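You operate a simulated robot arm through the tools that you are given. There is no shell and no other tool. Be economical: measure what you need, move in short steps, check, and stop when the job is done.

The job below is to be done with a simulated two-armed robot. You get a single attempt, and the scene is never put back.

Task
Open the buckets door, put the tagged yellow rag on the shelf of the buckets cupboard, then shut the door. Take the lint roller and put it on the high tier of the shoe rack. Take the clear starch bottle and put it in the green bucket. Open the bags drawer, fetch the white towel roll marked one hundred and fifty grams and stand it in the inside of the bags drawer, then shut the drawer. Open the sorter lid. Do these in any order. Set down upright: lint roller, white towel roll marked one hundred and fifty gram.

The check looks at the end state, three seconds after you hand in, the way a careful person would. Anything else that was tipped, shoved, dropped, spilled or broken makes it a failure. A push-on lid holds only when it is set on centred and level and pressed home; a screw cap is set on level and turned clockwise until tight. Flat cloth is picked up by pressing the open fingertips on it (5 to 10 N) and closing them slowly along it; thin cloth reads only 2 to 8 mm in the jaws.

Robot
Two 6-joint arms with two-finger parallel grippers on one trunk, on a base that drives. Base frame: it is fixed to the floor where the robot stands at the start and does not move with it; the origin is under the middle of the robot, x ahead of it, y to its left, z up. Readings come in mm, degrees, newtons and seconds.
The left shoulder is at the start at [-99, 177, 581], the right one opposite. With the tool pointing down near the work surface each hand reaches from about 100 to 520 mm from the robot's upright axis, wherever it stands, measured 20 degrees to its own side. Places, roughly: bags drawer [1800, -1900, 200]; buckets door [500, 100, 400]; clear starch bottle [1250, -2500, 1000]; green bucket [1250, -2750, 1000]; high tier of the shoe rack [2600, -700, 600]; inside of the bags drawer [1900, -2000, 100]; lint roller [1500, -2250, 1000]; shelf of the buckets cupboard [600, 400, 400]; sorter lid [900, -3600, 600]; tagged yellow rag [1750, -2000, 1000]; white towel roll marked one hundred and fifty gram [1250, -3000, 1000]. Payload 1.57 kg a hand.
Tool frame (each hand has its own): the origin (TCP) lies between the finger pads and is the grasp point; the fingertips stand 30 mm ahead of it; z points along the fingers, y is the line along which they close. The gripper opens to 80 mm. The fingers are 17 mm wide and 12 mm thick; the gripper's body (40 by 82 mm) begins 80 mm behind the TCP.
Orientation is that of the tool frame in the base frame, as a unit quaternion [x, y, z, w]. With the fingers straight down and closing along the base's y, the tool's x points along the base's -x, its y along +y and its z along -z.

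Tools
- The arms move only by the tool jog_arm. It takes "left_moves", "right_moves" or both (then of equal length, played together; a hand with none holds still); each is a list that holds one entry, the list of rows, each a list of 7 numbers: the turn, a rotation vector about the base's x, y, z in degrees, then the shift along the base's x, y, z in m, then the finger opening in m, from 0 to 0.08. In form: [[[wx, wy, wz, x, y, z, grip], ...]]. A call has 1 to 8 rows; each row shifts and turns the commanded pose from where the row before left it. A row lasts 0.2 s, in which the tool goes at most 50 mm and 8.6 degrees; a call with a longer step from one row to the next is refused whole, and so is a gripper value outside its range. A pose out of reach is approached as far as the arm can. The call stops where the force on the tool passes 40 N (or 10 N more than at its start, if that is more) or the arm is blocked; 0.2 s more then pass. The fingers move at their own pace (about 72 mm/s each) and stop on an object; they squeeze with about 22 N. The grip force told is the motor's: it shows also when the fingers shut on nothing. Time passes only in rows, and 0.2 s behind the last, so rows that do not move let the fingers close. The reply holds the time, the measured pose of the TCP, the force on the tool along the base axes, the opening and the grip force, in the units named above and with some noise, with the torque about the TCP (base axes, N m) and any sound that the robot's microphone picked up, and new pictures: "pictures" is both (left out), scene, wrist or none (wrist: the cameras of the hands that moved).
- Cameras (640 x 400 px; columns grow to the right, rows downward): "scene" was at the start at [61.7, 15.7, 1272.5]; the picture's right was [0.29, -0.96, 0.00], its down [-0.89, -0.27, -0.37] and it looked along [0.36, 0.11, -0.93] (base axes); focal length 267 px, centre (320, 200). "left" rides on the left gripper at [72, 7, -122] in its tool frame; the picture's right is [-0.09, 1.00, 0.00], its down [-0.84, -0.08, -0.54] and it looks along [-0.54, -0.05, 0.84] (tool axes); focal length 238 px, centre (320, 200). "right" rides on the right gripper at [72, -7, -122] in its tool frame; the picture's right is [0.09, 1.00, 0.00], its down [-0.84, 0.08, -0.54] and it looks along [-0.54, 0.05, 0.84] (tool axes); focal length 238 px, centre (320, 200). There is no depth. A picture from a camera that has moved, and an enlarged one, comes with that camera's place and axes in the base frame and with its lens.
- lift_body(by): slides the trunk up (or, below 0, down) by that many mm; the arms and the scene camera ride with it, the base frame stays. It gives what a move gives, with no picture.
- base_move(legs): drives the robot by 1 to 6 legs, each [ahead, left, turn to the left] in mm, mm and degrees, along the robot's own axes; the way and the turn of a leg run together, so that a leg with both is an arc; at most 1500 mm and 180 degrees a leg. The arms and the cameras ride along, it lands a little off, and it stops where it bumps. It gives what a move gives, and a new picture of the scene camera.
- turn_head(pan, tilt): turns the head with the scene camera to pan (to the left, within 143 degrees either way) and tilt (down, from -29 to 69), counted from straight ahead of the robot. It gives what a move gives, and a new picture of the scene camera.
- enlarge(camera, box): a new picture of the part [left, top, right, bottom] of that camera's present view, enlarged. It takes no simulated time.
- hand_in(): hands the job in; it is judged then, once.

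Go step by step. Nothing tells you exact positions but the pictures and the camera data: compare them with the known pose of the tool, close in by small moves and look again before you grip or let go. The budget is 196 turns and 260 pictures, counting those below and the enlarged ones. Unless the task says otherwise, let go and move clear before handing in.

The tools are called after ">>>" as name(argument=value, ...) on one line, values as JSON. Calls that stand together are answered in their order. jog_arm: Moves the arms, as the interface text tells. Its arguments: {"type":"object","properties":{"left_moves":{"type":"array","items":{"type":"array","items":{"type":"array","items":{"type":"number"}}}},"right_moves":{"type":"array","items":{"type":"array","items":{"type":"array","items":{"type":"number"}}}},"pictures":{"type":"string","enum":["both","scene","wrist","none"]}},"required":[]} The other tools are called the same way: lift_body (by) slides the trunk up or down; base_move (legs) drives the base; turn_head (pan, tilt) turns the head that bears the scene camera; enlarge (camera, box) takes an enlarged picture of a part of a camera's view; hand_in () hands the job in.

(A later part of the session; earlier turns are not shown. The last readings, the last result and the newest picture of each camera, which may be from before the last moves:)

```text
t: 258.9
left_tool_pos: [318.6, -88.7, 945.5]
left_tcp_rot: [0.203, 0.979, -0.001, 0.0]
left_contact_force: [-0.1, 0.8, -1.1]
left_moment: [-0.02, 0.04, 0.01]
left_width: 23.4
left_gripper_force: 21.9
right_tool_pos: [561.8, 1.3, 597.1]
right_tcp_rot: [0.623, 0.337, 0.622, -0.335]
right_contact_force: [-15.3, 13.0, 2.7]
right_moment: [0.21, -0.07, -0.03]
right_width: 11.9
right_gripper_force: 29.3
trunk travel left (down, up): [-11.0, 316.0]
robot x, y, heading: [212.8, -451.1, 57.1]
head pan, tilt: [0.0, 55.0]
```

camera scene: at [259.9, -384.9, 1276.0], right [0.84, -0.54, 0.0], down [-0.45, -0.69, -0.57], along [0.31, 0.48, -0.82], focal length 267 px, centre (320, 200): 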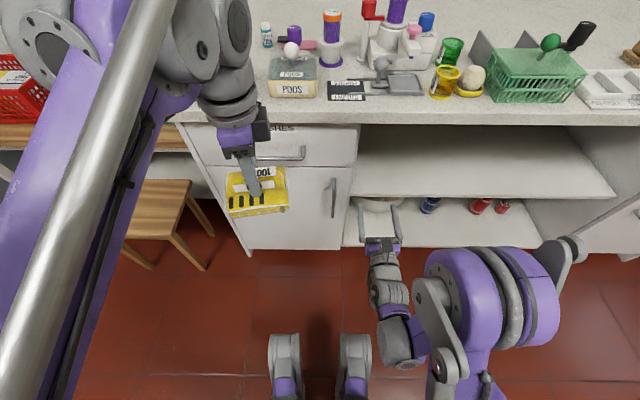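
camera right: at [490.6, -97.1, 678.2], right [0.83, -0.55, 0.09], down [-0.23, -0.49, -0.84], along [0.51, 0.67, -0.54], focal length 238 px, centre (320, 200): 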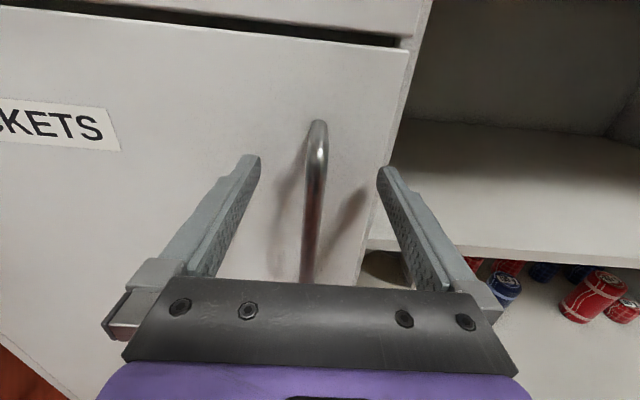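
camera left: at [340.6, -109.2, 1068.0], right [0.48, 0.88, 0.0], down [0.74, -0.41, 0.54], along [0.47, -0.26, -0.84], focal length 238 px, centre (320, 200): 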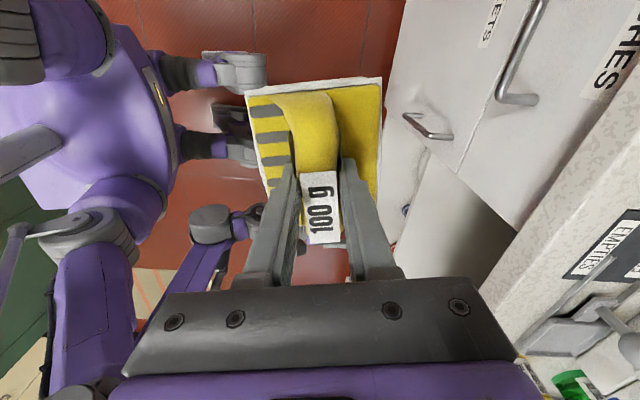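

Handle gripped. I pull the door open by driving the base along the door's arc.

>>> base_move(legs=[[-47, 8, 0], [-46, 15, 0], [-43, 21, 0]])

```text
t: 260.9
left_tool_pos: [209.2, -177.7, 946.3]
left_tcp_rot: [0.204, 0.979, -0.001, 0.001]
left_contact_force: [-0.4, 1.3, -1.1]
left_moment: [0.02, -0.04, 0.01]
left_width: 23.4
left_gripper_force: 21.5
right_tool_pos: [453.4, -90.7, 598.1]
right_tcp_rot: [0.623, 0.335, 0.623, -0.334]
right_contact_force: [-11.1, 19.3, 8.9]
right_moment: [0.25, -0.12, 0.03]
right_width: 11.8
right_gripper_force: 29.2
trunk travel left (down, up): [-11.0, 316.0]
robot x, y, heading: [102.7, -540.5, 56.8]
head pan, tilt: [0.0, 55.0]
camera scene: at [148.4, -474.0, 1276.0], right [0.84, -0.55, 0.0], down [-0.45, -0.69, -0.57], along [0.31, 0.48, -0.82], focal length 267 px, centre (320, 200)
```

scene: 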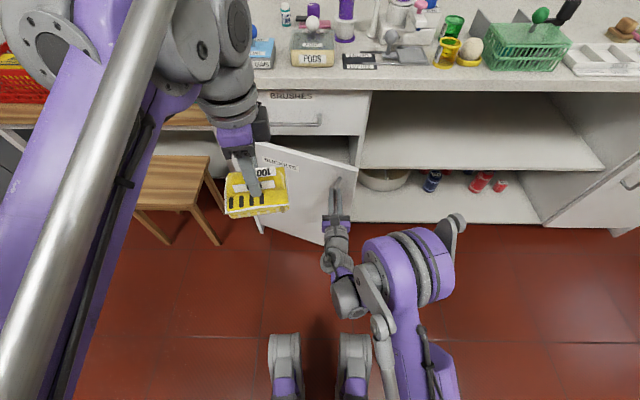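

Door opening well. Continue.

>>> base_move(legs=[[-40, 27, 0], [-36, 32, 0], [-31, 37, 0]])

```text
t: 263.0
left_tool_pos: [70.8, -217.5, 946.0]
left_tcp_rot: [0.205, 0.979, 0.001, 0.0]
left_contact_force: [-0.4, 0.3, -1.2]
left_moment: [-0.01, 0.01, 0.0]
left_width: 23.3
left_gripper_force: 22.5
right_tool_pos: [314.7, -128.8, 599.7]
right_tcp_rot: [0.622, 0.334, 0.624, -0.335]
right_contact_force: [1.6, -11.7, 15.4]
right_moment: [0.16, -0.1, 0.04]
right_width: 11.8
right_gripper_force: 28.8
trunk travel left (down, up): [-11.0, 316.0]
robot x, y, heading: [-35.1, -582.8, 56.9]
head pan, tilt: [0.0, 55.0]
camera scene: at [10.5, -514.2, 1276.1], right [0.84, -0.55, 0.0], down [-0.45, -0.69, -0.57], along [0.31, 0.48, -0.82], focal length 267 px, centre (320, 200)
```

scene: 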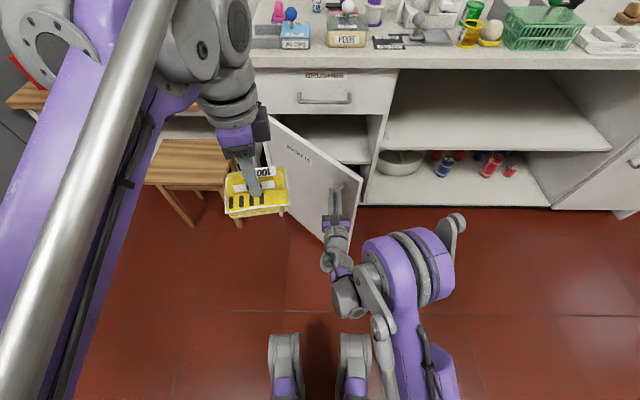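

>>> base_move(legs=[[-26, 41, 0], [-20, 44, 0], [-10, 40, 0]])

```text
t: 265.3
left_tool_pos: [-63.9, -195.2, 945.3]
left_tcp_rot: [0.204, 0.979, 0.0, 0.0]
left_contact_force: [-0.4, -0.4, -0.9]
left_moment: [-0.01, 0.0, -0.02]
left_width: 23.4
left_gripper_force: 21.3
right_tool_pos: [179.8, -104.8, 599.5]
right_tcp_rot: [0.622, 0.334, 0.623, -0.335]
right_contact_force: [-2.5, -9.4, 10.3]
right_moment: [-0.01, 0.07, 0.08]
right_width: 11.4
right_gripper_force: 29.3
trunk travel left (down, up): [-11.0, 316.0]
robot x, y, heading: [-170.1, -556.8, 56.9]
head pan, tilt: [0.0, 55.0]
camera scene: at [-124.6, -491.4, 1276.1], right [0.84, -0.54, 0.0], down [-0.45, -0.69, -0.57], along [0.31, 0.48, -0.82], focal length 267 px, centre (320, 200)
```

scene: 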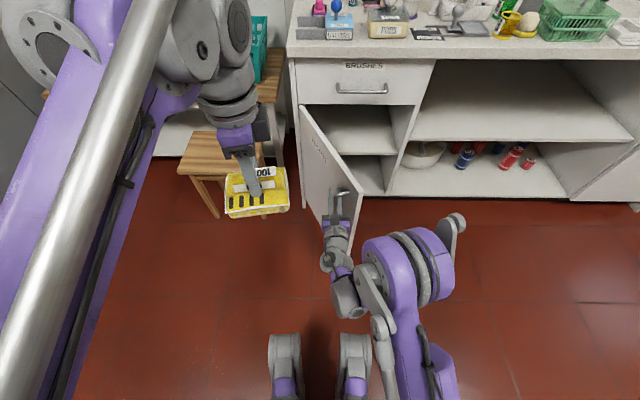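

Door is ~80° open; shelf at z≈444 inside. Release the handle and back away.

>>> jog_arm(right_moves=[[[0, 0, 0, 0, 0, 0, 0.05], [0, 0, 0, 0, 0, 0, 0.05]]], pictures="none")

>>> base_move(legs=[[-90, 0, 0]])

>>> jog_arm(right_moves=[[[0, 0, 0, 0, 0, 0.045, 0.05], [0, 0, 0, 0, 0, 0.045, 0.05], [0, 0, 0, 0, 0, 0.045, 0.05], [0, 0, 0, 0, 0, 0.045, 0.05], [0, 0, 0, 0, 0, 0.045, 0.05], [0, 0, 0, 0, 0, 0.045, 0.05]]], pictures="none")

```text
t: 265.9
left_tool_pos: [-63.2, -194.9, 946.2]
left_tcp_rot: [0.204, 0.979, 0.0, 0.0]
left_contact_force: [0.5, -0.4, -1.0]
left_moment: [0.0, -0.01, 0.0]
left_width: 23.4
left_gripper_force: 22.1
right_tool_pos: [179.5, -105.5, 598.4]
right_tcp_rot: [0.623, 0.334, 0.624, -0.333]
right_contact_force: [0.6, 0.0, 0.6]
right_moment: [0.02, 0.0, 0.02]
right_width: 50.0
right_gripper_force: 0.1
trunk travel left (down, up): [-11.0, 316.0]
robot x, y, heading: [-164.1, -555.4, 57.0]
head pan, tilt: [0.0, 55.0]
```

```text
t: 266.9
left_tool_pos: [-72.9, -212.5, 943.0]
left_tcp_rot: [0.206, 0.979, -0.004, -0.002]
left_contact_force: [1.1, 0.5, -1.1]
left_moment: [-0.05, 0.04, 0.02]
left_width: 23.2
left_gripper_force: 21.7
right_tool_pos: [170.1, -125.3, 596.0]
right_tcp_rot: [0.624, 0.334, 0.623, -0.332]
right_contact_force: [0.2, 0.0, 0.2]
right_moment: [0.01, -0.02, 0.03]
right_width: 50.3
right_gripper_force: 0.1
trunk travel left (down, up): [-11.0, 316.0]
robot x, y, heading: [-183.0, -580.7, 56.7]
head pan, tilt: [0.0, 55.0]
stopped in leg 1: the robot was blocked; the commanded pose is now the measured one
camera scene: at [-133.1, -507.3, 1276.1], right [0.84, -0.55, 0.0], down [-0.45, -0.69, -0.57], along [0.31, 0.48, -0.82], focal length 267 px, centre (320, 200)
```

scene: 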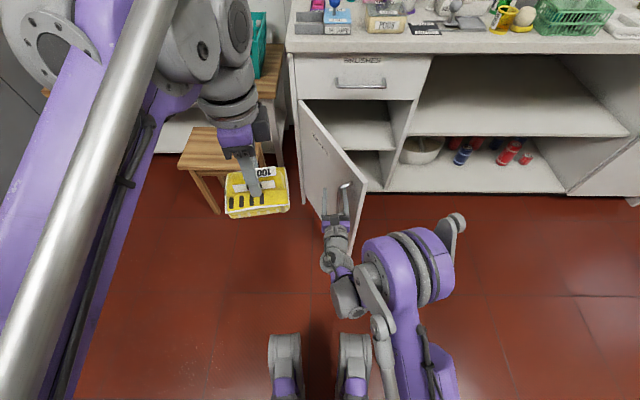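

```text
t: 267.3
left_tool_pos: [-72.8, -213.0, 943.7]
left_tcp_rot: [0.206, 0.979, -0.003, -0.002]
left_contact_force: [0.1, -0.6, -1.5]
left_moment: [0.01, 0.0, 0.0]
left_width: 23.3
left_gripper_force: 22.3
right_tool_pos: [169.0, -126.1, 617.9]
right_tcp_rot: [0.633, 0.332, 0.61, -0.341]
right_contact_force: [-0.1, -3.5, -25.0]
right_moment: [0.17, 0.71, -0.37]
right_width: 52.3
right_gripper_force: 1.0
trunk travel left (down, up): [-11.0, 316.0]
robot x, y, heading: [-183.5, -585.5, 56.6]
head pan, tilt: [0.0, 55.0]
stopped in row 1 (right hand): the force on the tool passed its limit at 136 N (the readings are from after the stop); the commanded pose is now the measured one
```

The island is right behind me and the fingers caught the handle's top mount. Lower back and withdraw the hand rearward.

>>> jog_arm(right_moves=[[[0, 0, 0, 0, 0, -0.02, 0.05], [0, 0, 0, -0.011, -0.0168, 0, 0.05], [0, 0, 0, -0.011, -0.0168, 0, 0.05]]], pictures="wrist")

```text
t: 268.1
left_tool_pos: [-73.0, -212.7, 944.2]
left_tcp_rot: [0.206, 0.979, -0.003, -0.001]
left_contact_force: [-0.8, 0.4, -0.6]
left_moment: [-0.01, 0.0, -0.03]
left_width: 23.5
left_gripper_force: 22.0
right_tool_pos: [146.5, -159.0, 599.7]
right_tcp_rot: [0.631, 0.333, 0.612, -0.34]
right_contact_force: [-0.5, 0.5, 0.4]
right_moment: [-0.03, -0.01, 0.0]
right_width: 50.0
right_gripper_force: 0.0
trunk travel left (down, up): [-11.0, 316.0]
robot x, y, heading: [-179.1, -578.2, 56.8]
head pan, tilt: [0.0, 55.0]
camera right: at [76.2, -256.8, 673.6], right [0.84, -0.54, 0.07], down [-0.26, -0.5, -0.83], along [0.49, 0.67, -0.56], focal length 238 px, centre (320, 200)
```

right: 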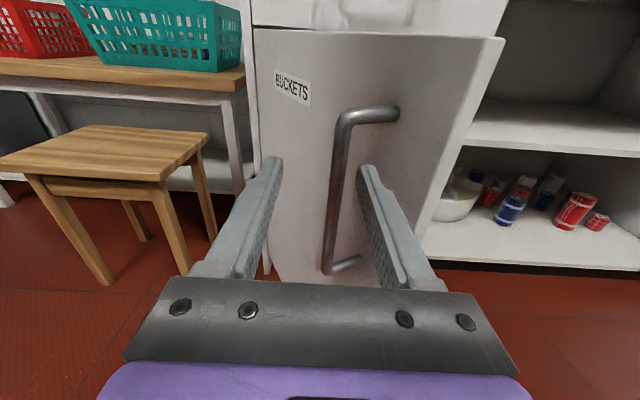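

>>> jog_arm(right_moves=[[[0, 0, 0, -0.0136, -0.021, 0, 0.08], [0, 0, 0, -0.0136, -0.021, 0, 0.08], [0, 0, 0, -0.0136, -0.021, 0, 0.08]]], pictures="wrist")

```text
t: 268.9
left_tool_pos: [-72.6, -214.4, 945.2]
left_tcp_rot: [0.206, 0.978, -0.003, -0.003]
left_contact_force: [0.5, 1.2, -1.3]
left_moment: [0.02, 0.0, -0.01]
left_width: 23.2
left_gripper_force: 21.8
right_tool_pos: [112.7, -198.9, 622.0]
right_tcp_rot: [0.633, 0.333, 0.611, -0.34]
right_contact_force: [0.3, -0.5, 0.2]
right_moment: [0.0, 0.01, 0.03]
right_width: 80.0
right_gripper_force: 0.1
right hand out of reach, approached as far as the arm can: row 2, 3
trunk travel left (down, up): [-11.0, 316.0]
robot x, y, heading: [-182.4, -579.0, 57.0]
head pan, tilt: [0.0, 55.0]
camera right: at [42.1, -296.3, 695.8], right [0.84, -0.54, 0.07], down [-0.26, -0.5, -0.83], along [0.49, 0.67, -0.56], focal length 238 px, centre (320, 200)
```

right: 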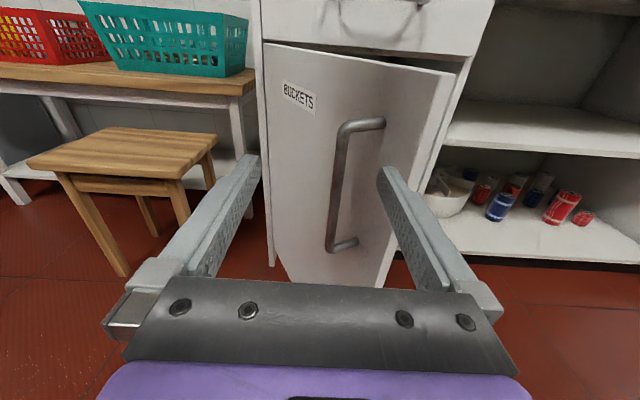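

Clear of the handle. The door closed back slightly (~67°), so I go around its edge and push it wider from inside with the right hand, by base motion.

>>> base_move(legs=[[0, -240, 0], [200, 0, 0], [0, 290, 0]])

```text
t: 275.5
left_tool_pos: [-13.1, -22.6, 945.4]
left_tcp_rot: [0.206, 0.978, -0.001, 0.0]
left_contact_force: [-0.8, -0.4, -0.5]
left_moment: [0.01, -0.02, 0.01]
left_width: 23.4
left_gripper_force: 22.2
right_tool_pos: [174.3, -6.2, 624.5]
right_tcp_rot: [0.631, 0.333, 0.613, -0.341]
right_contact_force: [0.0, -1.1, -0.3]
right_moment: [-0.02, 0.02, -0.01]
right_width: 80.0
right_gripper_force: 0.1
trunk travel left (down, up): [-11.0, 316.0]
robot x, y, heading: [-120.6, -384.9, 57.0]
head pan, tilt: [0.0, 55.0]
camera scene: at [-74.5, -317.2, 1276.0], right [0.84, -0.55, 0.0], down [-0.45, -0.69, -0.57], along [0.31, 0.48, -0.82], focal length 267 px, centre (320, 200)
```

scene: 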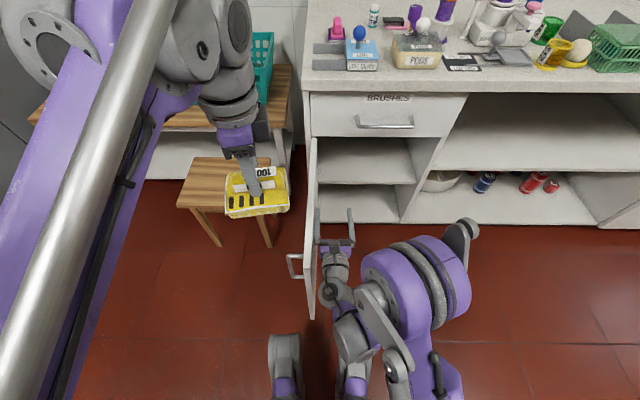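

Door is now past 90°. Move right in front of the cupboard and tuck the right hand up and back.

>>> base_move(legs=[[0, -390, 0]])

>>> jog_arm(right_moves=[[[0, 0, 0, 0, 0, 0.045, 0.08], [0, 0, 0, 0, 0, 0.045, 0.08], [0, 0, 0, -0.01, -0.0154, 0.04, 0.08], [0, 0, 0, -0.0122, -0.0188, 0.04, 0.08], [0, 0, 0, -0.0122, -0.0188, 0.04, 0.08], [0, 0, 0, -0.0122, -0.0188, 0.04, 0.08], [0, 0, 0, -0.0122, -0.0188, 0.04, 0.08], [0, 0, 0, -0.0122, -0.0188, 0.04, 0.08]]], pictures="none")

```text
t: 279.5
left_tool_pos: [312.5, -235.8, 943.8]
left_tcp_rot: [0.208, 0.978, -0.001, 0.0]
left_contact_force: [1.1, -0.8, -1.7]
left_moment: [-0.02, -0.02, -0.02]
left_width: 23.6
left_gripper_force: 21.9
right_tool_pos: [499.1, -220.1, 625.8]
right_tcp_rot: [0.632, 0.331, 0.614, -0.339]
right_contact_force: [-0.4, -0.6, 0.3]
right_moment: [0.0, -0.02, 0.01]
right_width: 79.9
right_gripper_force: 0.0
trunk travel left (down, up): [-11.0, 316.0]
robot x, y, heading: [203.1, -596.2, 56.3]
head pan, tilt: [0.0, 55.0]
camera scene: at [250.0, -530.6, 1276.0], right [0.83, -0.55, 0.0], down [-0.45, -0.68, -0.57], along [0.32, 0.48, -0.82], focal length 267 px, centre (320, 200)
```

scene: 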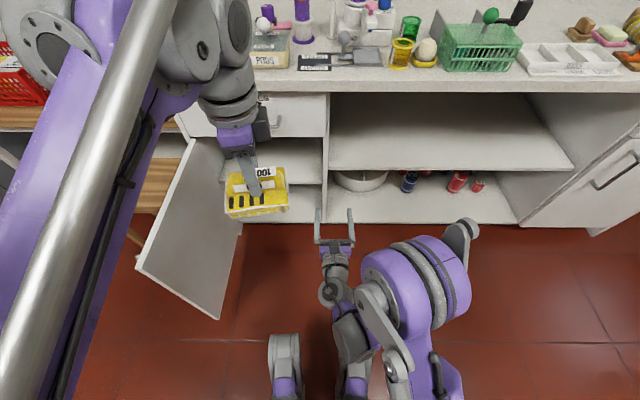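

```text
t: 281.3
left_tool_pos: [313.1, -235.8, 945.3]
left_tcp_rot: [0.209, 0.978, -0.001, 0.0]
left_contact_force: [-0.1, -1.1, -0.5]
left_moment: [0.0, 0.0, -0.04]
left_width: 23.6
left_gripper_force: 22.1
right_tool_pos: [428.1, -329.3, 952.5]
right_tcp_rot: [0.631, 0.331, 0.614, -0.339]
right_contact_force: [-0.1, 0.4, 0.5]
right_moment: [-0.02, 0.0, 0.03]
right_width: 80.0
right_gripper_force: 0.1
trunk travel left (down, up): [-11.0, 316.0]
robot x, y, heading: [204.7, -594.9, 56.4]
head pan, tilt: [0.0, 55.0]
```

Now lower the left hand with the rag, pitching 50° forward.

>>> jog_arm(left_moves=[[[7.0, -4.6, 0, 0.011, 0.0167, -0.04, 0.0], [7.0, -4.6, 0, 0.011, 0.0167, -0.042, 0.0], [7.0, -4.6, 0, 0.011, 0.0167, -0.042, 0.0], [7.0, -4.6, 0, 0.011, 0.0167, -0.042, 0.0], [7.0, -4.6, 0, 0.011, 0.0167, -0.042, 0.0], [7.0, -4.6, 0, 0.011, 0.0167, -0.042, 0.0], [0, 0, 0, 0, 0, -0.045, 0.0], [0, 0, 0, 0, 0, -0.045, 0.0]]], pictures="both")

```text
t: 283.1
left_tool_pos: [380.0, -139.6, 603.1]
left_tcp_rot: [0.189, 0.886, 0.395, 0.153]
left_contact_force: [0.4, 0.6, -0.6]
left_moment: [-0.04, 0.0, -0.03]
left_width: 23.3
left_gripper_force: 21.8
right_tool_pos: [427.2, -328.3, 952.2]
right_tcp_rot: [0.632, 0.331, 0.613, -0.339]
right_contact_force: [0.5, -0.6, 1.0]
right_moment: [-0.03, -0.02, -0.01]
right_width: 80.0
right_gripper_force: 0.1
trunk travel left (down, up): [-11.0, 316.0]
robot x, y, heading: [205.2, -598.5, 56.5]
head pan, tilt: [0.0, 55.0]
camera scene: at [250.2, -530.1, 1275.9], right [0.83, -0.55, 0.0], down [-0.45, -0.68, -0.57], along [0.32, 0.48, -0.82], focal length 267 px, centre (320, 200)
camera left: at [265.8, -180.6, 677.8], right [0.29, 0.57, 0.77], down [0.49, -0.78, 0.39], along [0.82, 0.26, -0.51], focal length 238 px, centre (320, 200)
```

scene: 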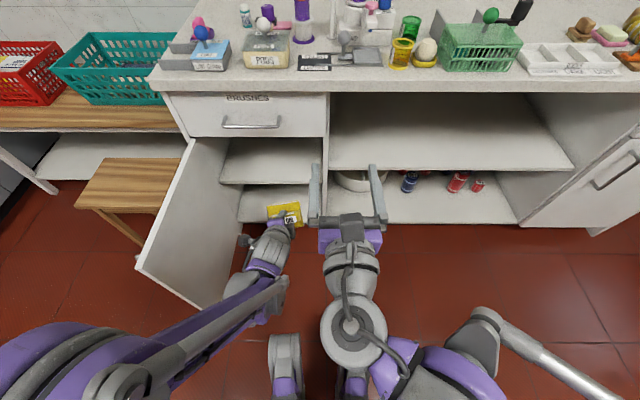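
left: 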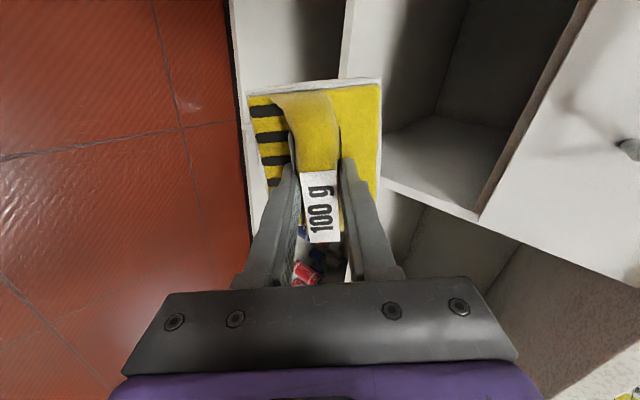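

The left forearm would cross the open door. With the trunk raised, the arm comes from above the door's top edge; I do that.

>>> lift_body(by=280)

>>> jog_arm(left_moves=[[[0, 0, 0, 0, 0, -0.045, 0.0], [0, 0, 0, 0, 0, -0.045, 0.0], [0, 0, 0, 0, 0, -0.045, 0.0], [0, 0, 0, 0, 0, -0.045, 0.0], [0, 0, 0, 0, 0, -0.045, 0.0], [0, 0, 0, 0, 0, -0.045, 0.0], [0, 0, 0, 0, 0, -0.04, 0.0]]], pictures="scene")

```text
t: 285.9
left_tool_pos: [379.4, -135.6, 885.4]
left_tcp_rot: [0.189, 0.886, 0.395, 0.154]
left_contact_force: [0.4, -0.6, -1.1]
left_moment: [-0.03, 0.0, 0.04]
left_width: 23.4
left_gripper_force: 22.0
right_tool_pos: [427.6, -330.6, 1233.7]
right_tcp_rot: [0.632, 0.331, 0.613, -0.34]
right_contact_force: [-0.2, -0.4, -1.0]
right_moment: [0.0, -0.01, 0.04]
right_width: 80.0
right_gripper_force: 0.1
trunk travel left (down, up): [-291.0, 36.0]
robot x, y, heading: [204.8, -598.3, 56.2]
head pan, tilt: [0.0, 55.0]
```

```text
t: 287.5
left_tool_pos: [444.3, -63.6, 639.2]
left_tcp_rot: [0.189, 0.886, 0.394, 0.153]
left_contact_force: [0.5, -0.3, -1.0]
left_moment: [-0.04, 0.01, -0.02]
left_width: 23.5
left_gripper_force: 21.8
left hand out of reach, approached as far as the arm can: row 3, 4, 5, 6, 7
right_tool_pos: [429.6, -330.0, 1235.3]
right_tcp_rot: [0.632, 0.33, 0.614, -0.339]
right_contact_force: [-0.1, -0.2, 0.1]
right_moment: [-0.01, -0.01, 0.02]
right_width: 79.7
right_gripper_force: 0.0
trunk travel left (down, up): [-291.0, 36.0]
robot x, y, heading: [204.6, -593.2, 56.4]
head pan, tilt: [0.0, 55.0]
camera scene: at [222.4, -571.9, 1564.4], right [0.83, -0.55, 0.0], down [-0.45, -0.68, -0.57], along [0.32, 0.48, -0.82], focal length 267 px, centre (320, 200)
```

scene: 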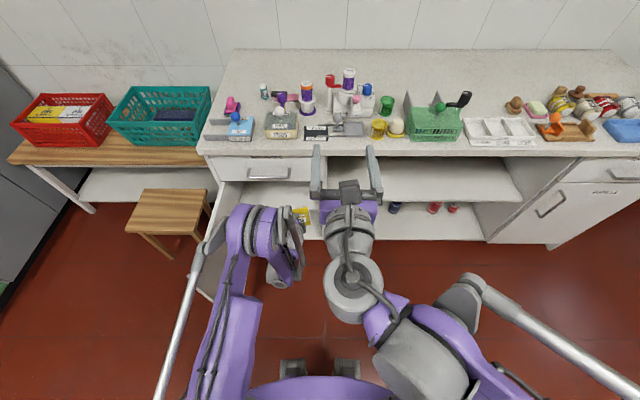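

The arm is now compact and clear of the door. Lower the trunk 60 mm and drive the rag into the cupboard.

>>> lift_body(by=-60)

>>> base_move(legs=[[150, 0, 0]])

>>> enlarge(camera="left", box=[0, 0, 640, 400])

```text
t: 288.5
left_tool_pos: [446.4, -62.3, 578.6]
left_tcp_rot: [0.19, 0.886, 0.395, 0.155]
left_contact_force: [0.6, 0.7, -0.8]
left_moment: [-0.04, 0.0, -0.01]
left_width: 23.2
left_gripper_force: 22.1
right_tool_pos: [428.2, -329.8, 1175.5]
right_tcp_rot: [0.632, 0.33, 0.614, -0.339]
right_contact_force: [-0.7, -0.8, 0.1]
right_moment: [0.03, -0.01, -0.01]
right_width: 80.1
right_gripper_force: 0.0
trunk travel left (down, up): [-231.0, 96.0]
robot x, y, heading: [202.2, -594.6, 56.4]
head pan, tilt: [0.0, 55.0]
```

```text
t: 289.9
left_tool_pos: [526.4, 60.6, 577.1]
left_tcp_rot: [0.189, 0.886, 0.395, 0.153]
left_contact_force: [-0.1, 0.3, -0.7]
left_moment: [-0.03, 0.0, -0.01]
left_width: 23.5
left_gripper_force: 21.7
right_tool_pos: [509.3, -205.7, 1175.3]
right_tcp_rot: [0.632, 0.33, 0.614, -0.339]
right_contact_force: [-0.2, 0.1, 0.0]
right_moment: [-0.01, -0.04, 0.04]
right_width: 79.8
right_gripper_force: 0.0
trunk travel left (down, up): [-231.0, 96.0]
robot x, y, heading: [285.4, -473.5, 56.7]
head pan, tilt: [0.0, 55.0]
camera scene: at [304.5, -447.7, 1500.1], right [0.83, -0.55, 0.0], down [-0.45, -0.68, -0.57], along [0.32, 0.48, -0.82], focal length 267 px, centre (320, 200)
```

scene: 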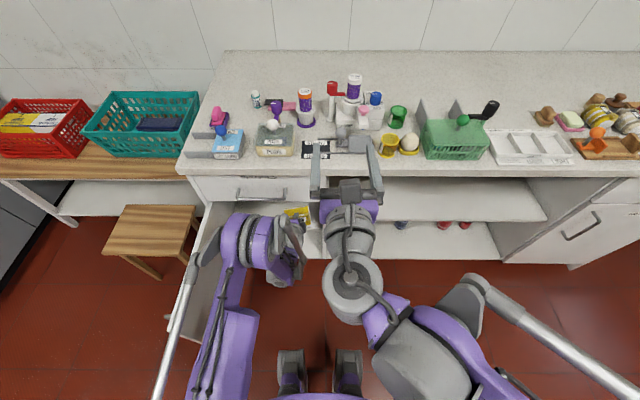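

```text
1.00 times, centred on (320, 200) of left (not enlarged: the box is as wide or as high as the picture)
camera zoom: at [412.2, 18.5, 652.0], right [0.29, 0.57, 0.77], down [0.49, -0.78, 0.39], along [0.82, 0.26, -0.51], focal length 238 px, centre (320, 200)
```

zoom: 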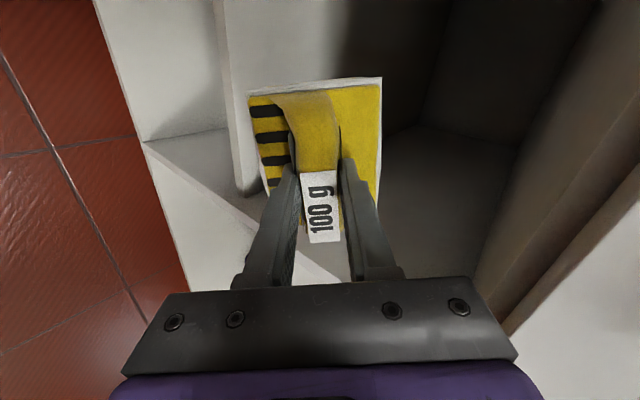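

Rag is above the shelf entering. Drive another 60 mm.

>>> base_move(legs=[[60, 0, 0]])

>>> lift_body(by=-30)

>>> enlarge(camera="left", box=[0, 0, 640, 400])

```text
t: 290.9
left_tool_pos: [558.4, 111.6, 576.9]
left_tcp_rot: [0.188, 0.886, 0.395, 0.154]
left_contact_force: [0.2, 0.6, -1.4]
left_moment: [-0.01, 0.03, 0.02]
left_width: 23.4
left_gripper_force: 22.3
right_tool_pos: [543.0, -154.7, 1174.0]
right_tcp_rot: [0.632, 0.331, 0.613, -0.339]
right_contact_force: [0.6, 0.5, 0.1]
right_moment: [0.01, -0.03, -0.01]
right_width: 80.0
right_gripper_force: 0.2
trunk travel left (down, up): [-231.0, 96.0]
robot x, y, heading: [315.9, -422.5, 56.7]
head pan, tilt: [0.0, 55.0]
camera scene: at [337.6, -397.5, 1500.1], right [0.83, -0.55, 0.0], down [-0.45, -0.68, -0.57], along [0.32, 0.48, -0.82], focal length 267 px, centre (320, 200)
```

scene: 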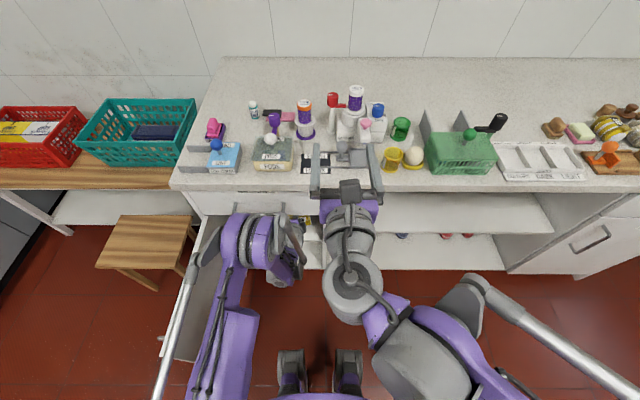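

```text
t: 291.6
left_tool_pos: [557.7, 110.8, 547.2]
left_tcp_rot: [0.189, 0.886, 0.395, 0.154]
left_contact_force: [0.4, 0.3, -1.9]
left_moment: [-0.04, 0.02, -0.02]
left_width: 23.2
left_gripper_force: 21.7
right_tool_pos: [542.6, -157.4, 1144.9]
right_tcp_rot: [0.631, 0.331, 0.614, -0.339]
right_contact_force: [0.1, 0.3, 0.0]
right_moment: [0.0, -0.01, 0.02]
right_width: 80.3
right_gripper_force: 0.0
trunk travel left (down, up): [-201.0, 126.0]
robot x, y, heading: [320.6, -424.7, 56.5]
head pan, tilt: [0.0, 55.0]
```

```text
1.00 times, centred on (320, 200) of left (not enlarged: the box is as wide or as high as the picture)
camera zoom: at [444.9, 68.1, 622.4], right [0.29, 0.57, 0.77], down [0.49, -0.78, 0.39], along [0.82, 0.26, -0.51], focal length 238 px, centre (320, 200)
```

zoom: 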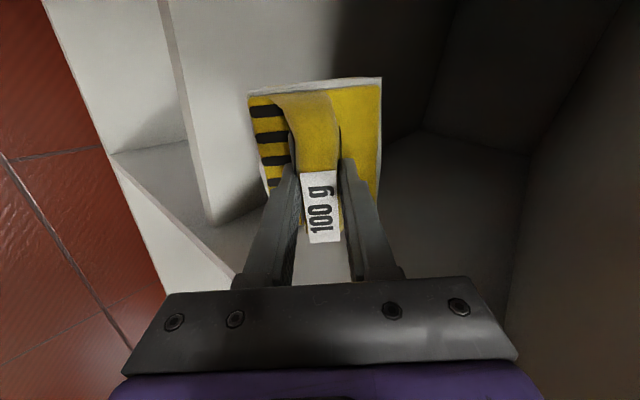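

>>> lift_body(by=-15)

>>> lift_body(by=-8)

```text
t: 292.2
left_tool_pos: [559.2, 109.9, 533.0]
left_tcp_rot: [0.189, 0.886, 0.394, 0.154]
left_contact_force: [-0.3, 0.7, -0.7]
left_moment: [-0.01, -0.01, -0.04]
left_width: 23.4
left_gripper_force: 21.8
right_tool_pos: [541.7, -156.7, 1129.9]
right_tcp_rot: [0.631, 0.331, 0.613, -0.34]
right_contact_force: [0.2, -0.6, -0.1]
right_moment: [-0.02, -0.01, -0.01]
right_width: 80.0
right_gripper_force: 0.0
trunk travel left (down, up): [-186.0, 141.0]
robot x, y, heading: [315.4, -424.7, 56.4]
head pan, tilt: [0.0, 55.0]
```

```text
t: 292.8
left_tool_pos: [559.7, 110.6, 525.2]
left_tcp_rot: [0.188, 0.886, 0.395, 0.154]
left_contact_force: [-0.1, -0.8, -1.3]
left_moment: [-0.02, 0.05, -0.03]
left_width: 23.3
left_gripper_force: 22.1
right_tool_pos: [542.4, -156.1, 1122.4]
right_tcp_rot: [0.631, 0.331, 0.613, -0.34]
right_contact_force: [0.4, -0.6, 0.6]
right_moment: [0.01, 0.03, 0.0]
right_width: 80.1
right_gripper_force: 0.1
trunk travel left (down, up): [-178.0, 149.0]
robot x, y, heading: [317.0, -425.9, 56.4]
head pan, tilt: [0.0, 55.0]
```

>>> lift_body(by=-10)

>>> lift_body(by=-8)

>>> lift_body(by=-8)

>>> enlarge(camera="left", box=[0, 0, 640, 400])

```text
t: 293.4
left_tool_pos: [559.1, 110.0, 514.4]
left_tcp_rot: [0.188, 0.886, 0.394, 0.153]
left_contact_force: [-0.3, 0.4, 0.0]
left_moment: [-0.03, 0.01, 0.01]
left_width: 23.4
left_gripper_force: 22.1
right_tool_pos: [543.0, -155.9, 1111.9]
right_tcp_rot: [0.632, 0.331, 0.613, -0.34]
right_contact_force: [-0.3, -1.3, -0.7]
right_moment: [0.02, 0.01, 0.0]
right_width: 79.8
right_gripper_force: 0.1
trunk travel left (down, up): [-168.0, 159.0]
robot x, y, heading: [317.6, -422.0, 56.5]
head pan, tilt: [0.0, 55.0]
```

```text
t: 293.9
left_tool_pos: [558.8, 110.3, 508.3]
left_tcp_rot: [0.188, 0.886, 0.396, 0.154]
left_contact_force: [-0.5, 0.8, -1.2]
left_moment: [-0.04, 0.0, 0.03]
left_width: 23.3
left_gripper_force: 21.3
right_tool_pos: [542.4, -157.7, 1103.9]
right_tcp_rot: [0.632, 0.331, 0.613, -0.34]
right_contact_force: [-0.3, -0.2, 0.8]
right_moment: [0.03, -0.02, 0.0]
right_width: 79.8
right_gripper_force: 0.2
trunk travel left (down, up): [-160.0, 167.0]
robot x, y, heading: [319.0, -426.3, 56.4]
head pan, tilt: [0.0, 55.0]
```

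```text
t: 294.5
left_tool_pos: [557.3, 111.1, 497.7]
left_tcp_rot: [0.189, 0.886, 0.396, 0.153]
left_contact_force: [-0.4, -0.6, -1.1]
left_moment: [-0.02, 0.0, 0.01]
left_width: 23.7
left_gripper_force: 22.6
right_tool_pos: [541.5, -157.5, 1095.3]
right_tcp_rot: [0.632, 0.33, 0.614, -0.339]
right_contact_force: [0.0, 0.2, -0.7]
right_moment: [0.0, -0.02, 0.0]
right_width: 80.0
right_gripper_force: 0.0
trunk travel left (down, up): [-152.0, 175.0]
robot x, y, heading: [315.0, -424.1, 56.5]
head pan, tilt: [0.0, 55.0]
```

```text
1.00 times, centred on (320, 200) of left (not enlarged: the box is as wide or as high as the picture)
camera zoom: at [444.9, 67.9, 573.4], right [0.29, 0.57, 0.77], down [0.49, -0.78, 0.39], along [0.82, 0.26, -0.51], focal length 238 px, centre (320, 200)
```

zoom: 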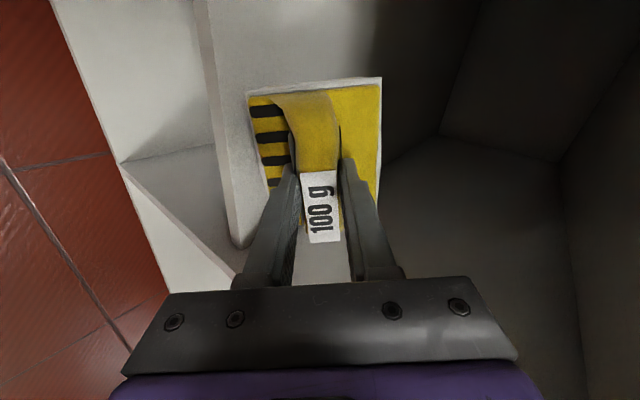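

>>> lift_body(by=-10)

>>> lift_body(by=-8)

>>> lift_body(by=-6)

```text
t: 295.1
left_tool_pos: [559.3, 109.4, 490.0]
left_tcp_rot: [0.188, 0.886, 0.396, 0.154]
left_contact_force: [1.3, -3.7, 11.0]
left_moment: [0.19, 0.31, 0.04]
left_width: 23.2
left_gripper_force: 22.0
right_tool_pos: [541.9, -157.5, 1086.7]
right_tcp_rot: [0.632, 0.33, 0.614, -0.34]
right_contact_force: [-0.1, 0.5, 0.4]
right_moment: [0.01, -0.04, 0.0]
right_width: 80.0
right_gripper_force: 0.1
trunk travel left (down, up): [-142.0, 185.0]
robot x, y, heading: [319.8, -427.1, 56.8]
head pan, tilt: [0.0, 55.0]
```

```text
t: 295.5
left_tool_pos: [561.7, 107.3, 487.1]
left_tcp_rot: [0.192, 0.883, 0.4, 0.156]
left_contact_force: [-2.3, -6.8, 18.9]
left_moment: [0.31, 0.81, 0.28]
left_width: 24.0
left_gripper_force: 21.8
right_tool_pos: [541.8, -157.7, 1080.2]
right_tcp_rot: [0.631, 0.331, 0.614, -0.34]
right_contact_force: [-0.1, 0.9, 0.2]
right_moment: [0.0, -0.01, 0.01]
right_width: 79.7
right_gripper_force: 0.1
trunk travel left (down, up): [-137.0, 191.0]
robot x, y, heading: [316.2, -425.0, 56.4]
head pan, tilt: [0.0, 55.0]
stopped: the force on the tool passed its limit at 46 N (the readings are from after the stop); the commanded pose is now the measured one
```

```text
t: 295.9
left_tool_pos: [563.1, 109.3, 486.3]
left_tcp_rot: [0.195, 0.881, 0.402, 0.157]
left_contact_force: [-2.1, -7.5, 21.4]
left_moment: [0.33, 0.9, 0.34]
left_width: 24.1
left_gripper_force: 21.8
right_tool_pos: [541.4, -159.0, 1077.3]
right_tcp_rot: [0.631, 0.331, 0.614, -0.34]
right_contact_force: [-0.3, -0.8, 0.4]
right_moment: [-0.01, 0.0, -0.03]
right_width: 80.1
right_gripper_force: 0.1
trunk travel left (down, up): [-134.0, 194.0]
robot x, y, heading: [317.1, -426.3, 56.7]
head pan, tilt: [0.0, 55.0]
stopped: the force on the tool passed its limit at 44 N (the readings are from after the stop); the commanded pose is now the measured one
```

Contact with the shelf. Raise 4 mm, open, and back out along the tool axis.

>>> lift_body(by=4)

>>> jog_arm(left_moves=[[[0, 0, 0, 0, 0, 0, 0.04], [0, 0, 0, 0, 0, 0, 0.06], [0, 0, 0, 0, 0, 0, 0.06], [0, 0, 0, -0.0085, -0.013, 0.0128, 0.06], [0, 0, 0, -0.0085, -0.013, 0.0128, 0.06], [0, 0, 0, -0.0085, -0.013, 0.0128, 0.06]]], pictures="wrist")

```text
t: 296.5
left_tool_pos: [562.8, 109.4, 487.7]
left_tcp_rot: [0.192, 0.882, 0.401, 0.156]
left_contact_force: [0.6, 0.0, -1.0]
left_moment: [-0.03, 0.0, -0.04]
left_width: 23.6
left_gripper_force: 22.1
right_tool_pos: [542.0, -157.7, 1080.6]
right_tcp_rot: [0.631, 0.332, 0.613, -0.34]
right_contact_force: [-0.6, 0.1, -0.2]
right_moment: [0.01, 0.03, 0.0]
right_width: 79.9
right_gripper_force: 0.0
trunk travel left (down, up): [-138.0, 190.0]
robot x, y, heading: [319.0, -422.9, 56.3]
head pan, tilt: [0.0, 55.0]
```

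```text
t: 297.9
left_tool_pos: [537.2, 70.6, 526.9]
left_tcp_rot: [0.193, 0.882, 0.4, 0.157]
left_contact_force: [0.1, 0.2, 0.0]
left_moment: [0.01, 0.02, -0.01]
left_width: 59.9
left_gripper_force: 0.0
right_tool_pos: [541.7, -158.1, 1080.3]
right_tcp_rot: [0.632, 0.331, 0.614, -0.339]
right_contact_force: [0.7, -0.4, -0.7]
right_moment: [0.0, 0.01, -0.01]
right_width: 79.9
right_gripper_force: 0.0
trunk travel left (down, up): [-138.0, 190.0]
robot x, y, heading: [317.9, -426.2, 56.5]
head pan, tilt: [0.0, 55.0]
camera left: at [422.4, 28.3, 598.8], right [0.29, 0.56, 0.78], down [0.48, -0.79, 0.38], along [0.82, 0.26, -0.5], focal length 238 px, centre (320, 200)
```

left: 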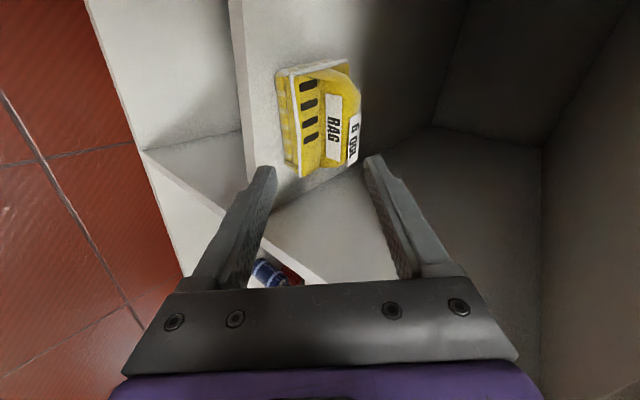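

Rag stands flat on the shelf. I back out and re-pose the left hand (tool down, retracted) to nudge the door.

>>> base_move(legs=[[-350, 0, 0]])

>>> jog_arm(left_moves=[[[0, 0, 0, -0.0138, -0.0209, 0.035, 0.0], [-7.0, 4.6, 0, -0.0138, -0.0209, 0.035, 0.0], [-7.0, 4.6, 0, -0.0138, -0.0209, 0.035, 0.0], [-7.0, 4.6, 0, -0.0138, -0.0209, 0.035, 0.0], [-7.0, 4.6, 0, -0.0138, -0.0209, 0.035, 0.0], [-7.0, 4.6, 0, -0.0138, -0.0209, 0.035, 0.0], [-7.0, 4.6, 0, -0.0138, -0.0209, 0.03, 0.0], [0, 0, 0, -0.0138, -0.0209, 0, 0.0]]], pictures="none")

>>> lift_body(by=-120)

>>> jog_arm(left_moves=[[[0, 0, 0, 0, 0, -0.03, 0.0], [0, 0, 0, 0, 0, -0.02, 0.0]]], pictures="scene")

```text
t: 300.1
left_tool_pos: [346.4, -220.1, 524.8]
left_tcp_rot: [0.192, 0.881, 0.402, 0.156]
left_contact_force: [0.0, 0.2, 0.5]
left_moment: [-0.01, -0.01, 0.04]
left_width: 60.1
left_gripper_force: 0.1
right_tool_pos: [350.4, -448.2, 1080.8]
right_tcp_rot: [0.631, 0.331, 0.615, -0.338]
right_contact_force: [-0.3, -0.5, 0.2]
right_moment: [0.0, -0.02, 0.01]
right_width: 79.9
right_gripper_force: 0.0
trunk travel left (down, up): [-138.0, 190.0]
robot x, y, heading: [127.3, -714.1, 56.6]
head pan, tilt: [0.0, 55.0]
camera scene: at [150.2, -681.7, 1408.5], right [0.83, -0.55, 0.0], down [-0.45, -0.68, -0.57], along [0.32, 0.48, -0.82], focal length 267 px, centre (320, 200)
```

scene: 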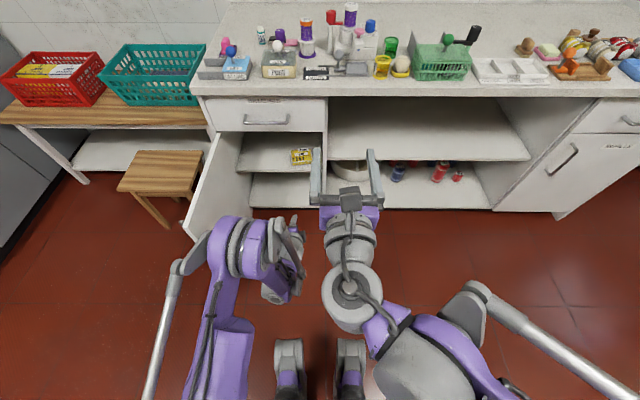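

```text
t: 301.9
left_tool_pos: [233.7, -386.6, 766.0]
left_tcp_rot: [0.213, 0.977, 0.005, 0.005]
left_contact_force: [-0.1, -0.4, -0.4]
left_moment: [0.0, 0.01, 0.0]
left_width: 0.0
left_gripper_force: 21.2
right_tool_pos: [351.0, -448.6, 1081.3]
right_tcp_rot: [0.632, 0.33, 0.613, -0.339]
right_contact_force: [-0.3, 0.3, -0.1]
right_moment: [0.0, 0.03, 0.03]
right_width: 80.0
right_gripper_force: 0.0
trunk travel left (down, up): [-138.0, 190.0]
robot x, y, heading: [125.5, -719.0, 56.6]
head pan, tilt: [0.0, 55.0]
```

```text
t: 303.4
left_tool_pos: [235.3, -386.6, 645.5]
left_tcp_rot: [0.212, 0.977, 0.005, 0.005]
left_contact_force: [0.6, -0.4, -0.2]
left_moment: [0.03, 0.0, 0.01]
left_width: 0.0
left_gripper_force: 21.4
right_tool_pos: [351.1, -449.0, 961.2]
right_tcp_rot: [0.631, 0.332, 0.613, -0.34]
right_contact_force: [1.2, 0.2, -0.4]
right_moment: [0.03, -0.01, -0.01]
right_width: 79.7
right_gripper_force: 0.1
trunk travel left (down, up): [-18.0, 310.0]
robot x, y, heading: [124.7, -713.8, 56.5]
head pan, tilt: [0.0, 55.0]
```

```text
t: 304.0
left_tool_pos: [235.8, -388.4, 593.9]
left_tcp_rot: [0.212, 0.977, 0.006, 0.005]
left_contact_force: [-0.6, -0.9, 0.3]
left_moment: [-0.02, 0.01, -0.01]
left_width: 0.2
left_gripper_force: 20.9
right_tool_pos: [351.2, -447.2, 959.7]
right_tcp_rot: [0.632, 0.33, 0.614, -0.338]
right_contact_force: [-0.5, 0.1, -1.3]
right_moment: [0.03, -0.01, -0.01]
right_width: 79.9
right_gripper_force: 0.1
trunk travel left (down, up): [-18.0, 310.0]
robot x, y, heading: [124.2, -715.8, 56.6]
head pan, tilt: [0.0, 55.0]
camera scene: at [171.4, -649.6, 1281.0], right [0.83, -0.55, 0.0], down [-0.45, -0.68, -0.57], along [0.32, 0.48, -0.82], focal length 267 px, centre (320, 200)
```

scene: 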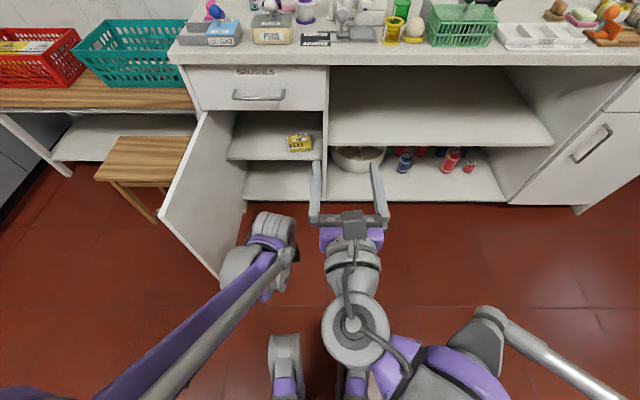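

Rag is on the shelf. Now swing around the door's outer side with the left hand and nudge it.

>>> base_move(legs=[[0, 445, 0], [230, 0, 0], [0, -320, 0]])

```text
t: 312.3
left_tool_pos: [242.3, -113.7, 594.7]
left_tcp_rot: [0.216, 0.976, 0.011, 0.003]
left_contact_force: [1.5, 4.3, -1.3]
left_moment: [-0.13, 0.04, 0.05]
left_width: 0.1
left_gripper_force: 21.5
right_tool_pos: [355.1, -180.1, 960.9]
right_tcp_rot: [0.634, 0.328, 0.615, -0.336]
right_contact_force: [0.6, -0.8, -0.4]
right_moment: [-0.02, -0.01, 0.03]
right_width: 80.1
right_gripper_force: 0.1
trunk travel left (down, up): [-18.0, 310.0]
robot x, y, heading: [129.8, -446.3, 55.9]
head pan, tilt: [0.0, 55.0]
stopped in leg 3: the force on the tool passed its limit at 52 N (the readings are from after the stop); the commanded pose is now the measured one
camera scene: at [174.0, -380.3, 1281.0], right [0.83, -0.56, 0.0], down [-0.46, -0.68, -0.57], along [0.32, 0.48, -0.82], focal length 267 px, centre (320, 200)
```

scene: 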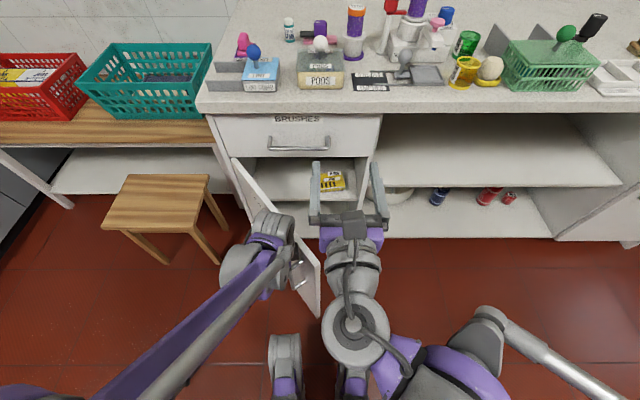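

Door nudged to ~65°. Keep pushing along its closing arc.

>>> base_move(legs=[[70, -30, 0], [70, -40, 0], [50, -40, 0]])

```text
t: 314.6
left_tool_pos: [438.0, -20.5, 596.3]
left_tcp_rot: [0.216, 0.976, 0.011, 0.002]
left_contact_force: [0.8, 0.0, -0.4]
left_moment: [0.05, -0.02, 0.0]
left_width: 0.0
left_gripper_force: 21.3
right_tool_pos: [551.2, -87.0, 961.0]
right_tcp_rot: [0.634, 0.328, 0.614, -0.336]
right_contact_force: [-0.1, -0.6, 0.5]
right_moment: [0.01, -0.01, -0.01]
right_width: 80.0
right_gripper_force: 0.1
trunk travel left (down, up): [-18.0, 310.0]
robot x, y, heading: [324.8, -351.3, 55.7]
head pan, tilt: [0.0, 55.0]
camera scene: at [370.3, -286.9, 1281.0], right [0.83, -0.56, 0.0], down [-0.46, -0.68, -0.57], along [0.32, 0.47, -0.82], focal length 267 px, centre (320, 200)
```

scene: 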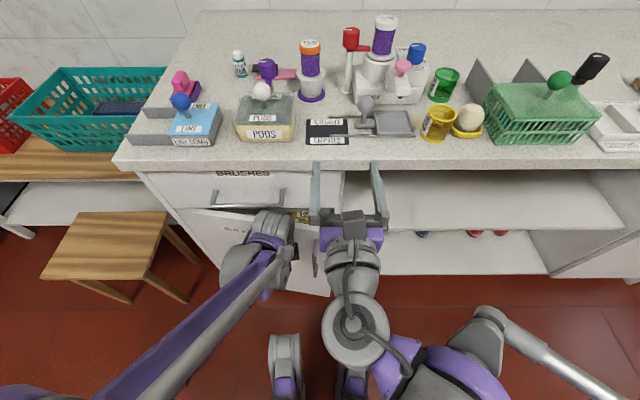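

Door is ~25° from shut. Back off, lower the right hand (pointing forward, closed) and push it home.

>>> base_move(legs=[[-230, 0, 0.8]])

>>> jog_arm(right_moves=[[[0, 0, 0, 0.0083, 0.0125, -0.045, 0.0], [0, 0, 0, 0.0083, 0.0125, -0.045, 0.0], [0, 0, 0, 0.0083, 0.0125, -0.045, 0.0], [0, 0, 0, 0.0083, 0.0125, -0.045, 0.0], [0, 0, 0, 0.0083, 0.0125, -0.045, 0.0], [0, 0, 0, 0.0083, 0.0125, -0.045, 0.0], [0, 0, 0, 0.0083, 0.0125, -0.045, 0.0], [0, 0, 0, 0, 0, -0.02, 0.0]]], pictures="both")

```text
t: 316.4
left_tool_pos: [304.2, -210.0, 594.5]
left_tcp_rot: [0.209, 0.978, 0.011, 0.004]
left_contact_force: [0.2, 0.4, 0.4]
left_moment: [0.05, -0.02, -0.04]
left_width: 0.0
left_gripper_force: 21.4
right_tool_pos: [419.4, -274.9, 960.8]
right_tcp_rot: [0.631, 0.332, 0.613, -0.34]
right_contact_force: [0.3, -0.7, -0.1]
right_moment: [-0.01, 0.0, -0.01]
right_width: 80.1
right_gripper_force: 0.2
trunk travel left (down, up): [-18.0, 310.0]
robot x, y, heading: [194.2, -544.7, 56.5]
head pan, tilt: [0.0, 55.0]
camera scene: at [240.7, -478.7, 1281.1], right [0.84, -0.55, 0.0], down [-0.45, -0.69, -0.57], along [0.31, 0.48, -0.82], focal length 267 px, centre (320, 200)
```

scene: 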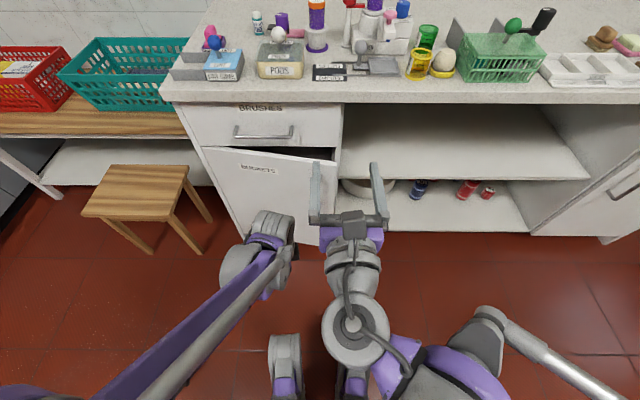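

```text
t: 318.2
left_tool_pos: [305.9, -211.3, 596.6]
left_tcp_rot: [0.209, 0.978, 0.012, 0.003]
left_contact_force: [-0.1, 0.0, 0.4]
left_moment: [0.01, 0.01, 0.02]
left_width: 0.1
left_gripper_force: 21.7
right_tool_pos: [481.3, -176.4, 639.4]
right_tcp_rot: [0.631, 0.333, 0.612, -0.341]
right_contact_force: [0.6, -0.5, 0.1]
right_moment: [0.0, -0.02, 0.02]
right_width: 0.0
right_gripper_force: 21.3
right hand out of reach, approached as far as the arm can: row 7, 8
trunk travel left (down, up): [-18.0, 310.0]
robot x, y, heading: [195.5, -548.3, 56.7]
head pan, tilt: [0.0, 55.0]
camera scene: at [241.0, -478.2, 1281.1], right [0.84, -0.55, 0.0], down [-0.45, -0.69, -0.57], along [0.31, 0.48, -0.82], focal length 267 px, centre (320, 200)
camera right: at [410.5, -273.2, 712.4], right [0.84, -0.55, 0.07], down [-0.26, -0.5, -0.83], along [0.49, 0.67, -0.56], focal length 238 px, centre (320, 200)
```

scene: 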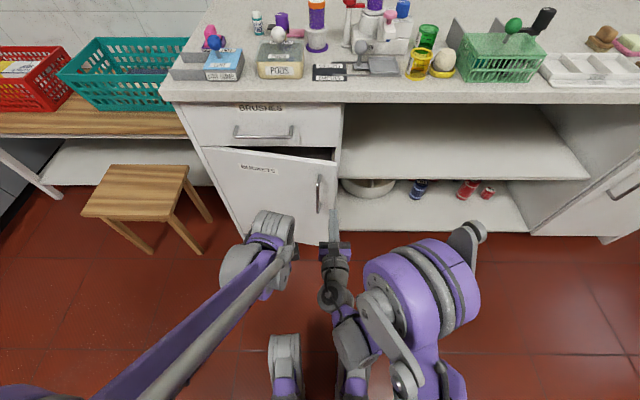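
right: 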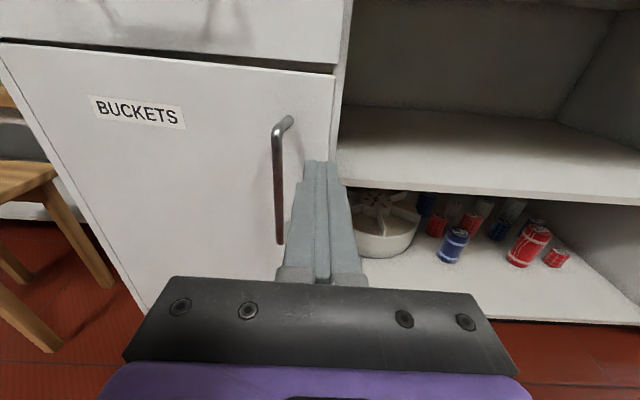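

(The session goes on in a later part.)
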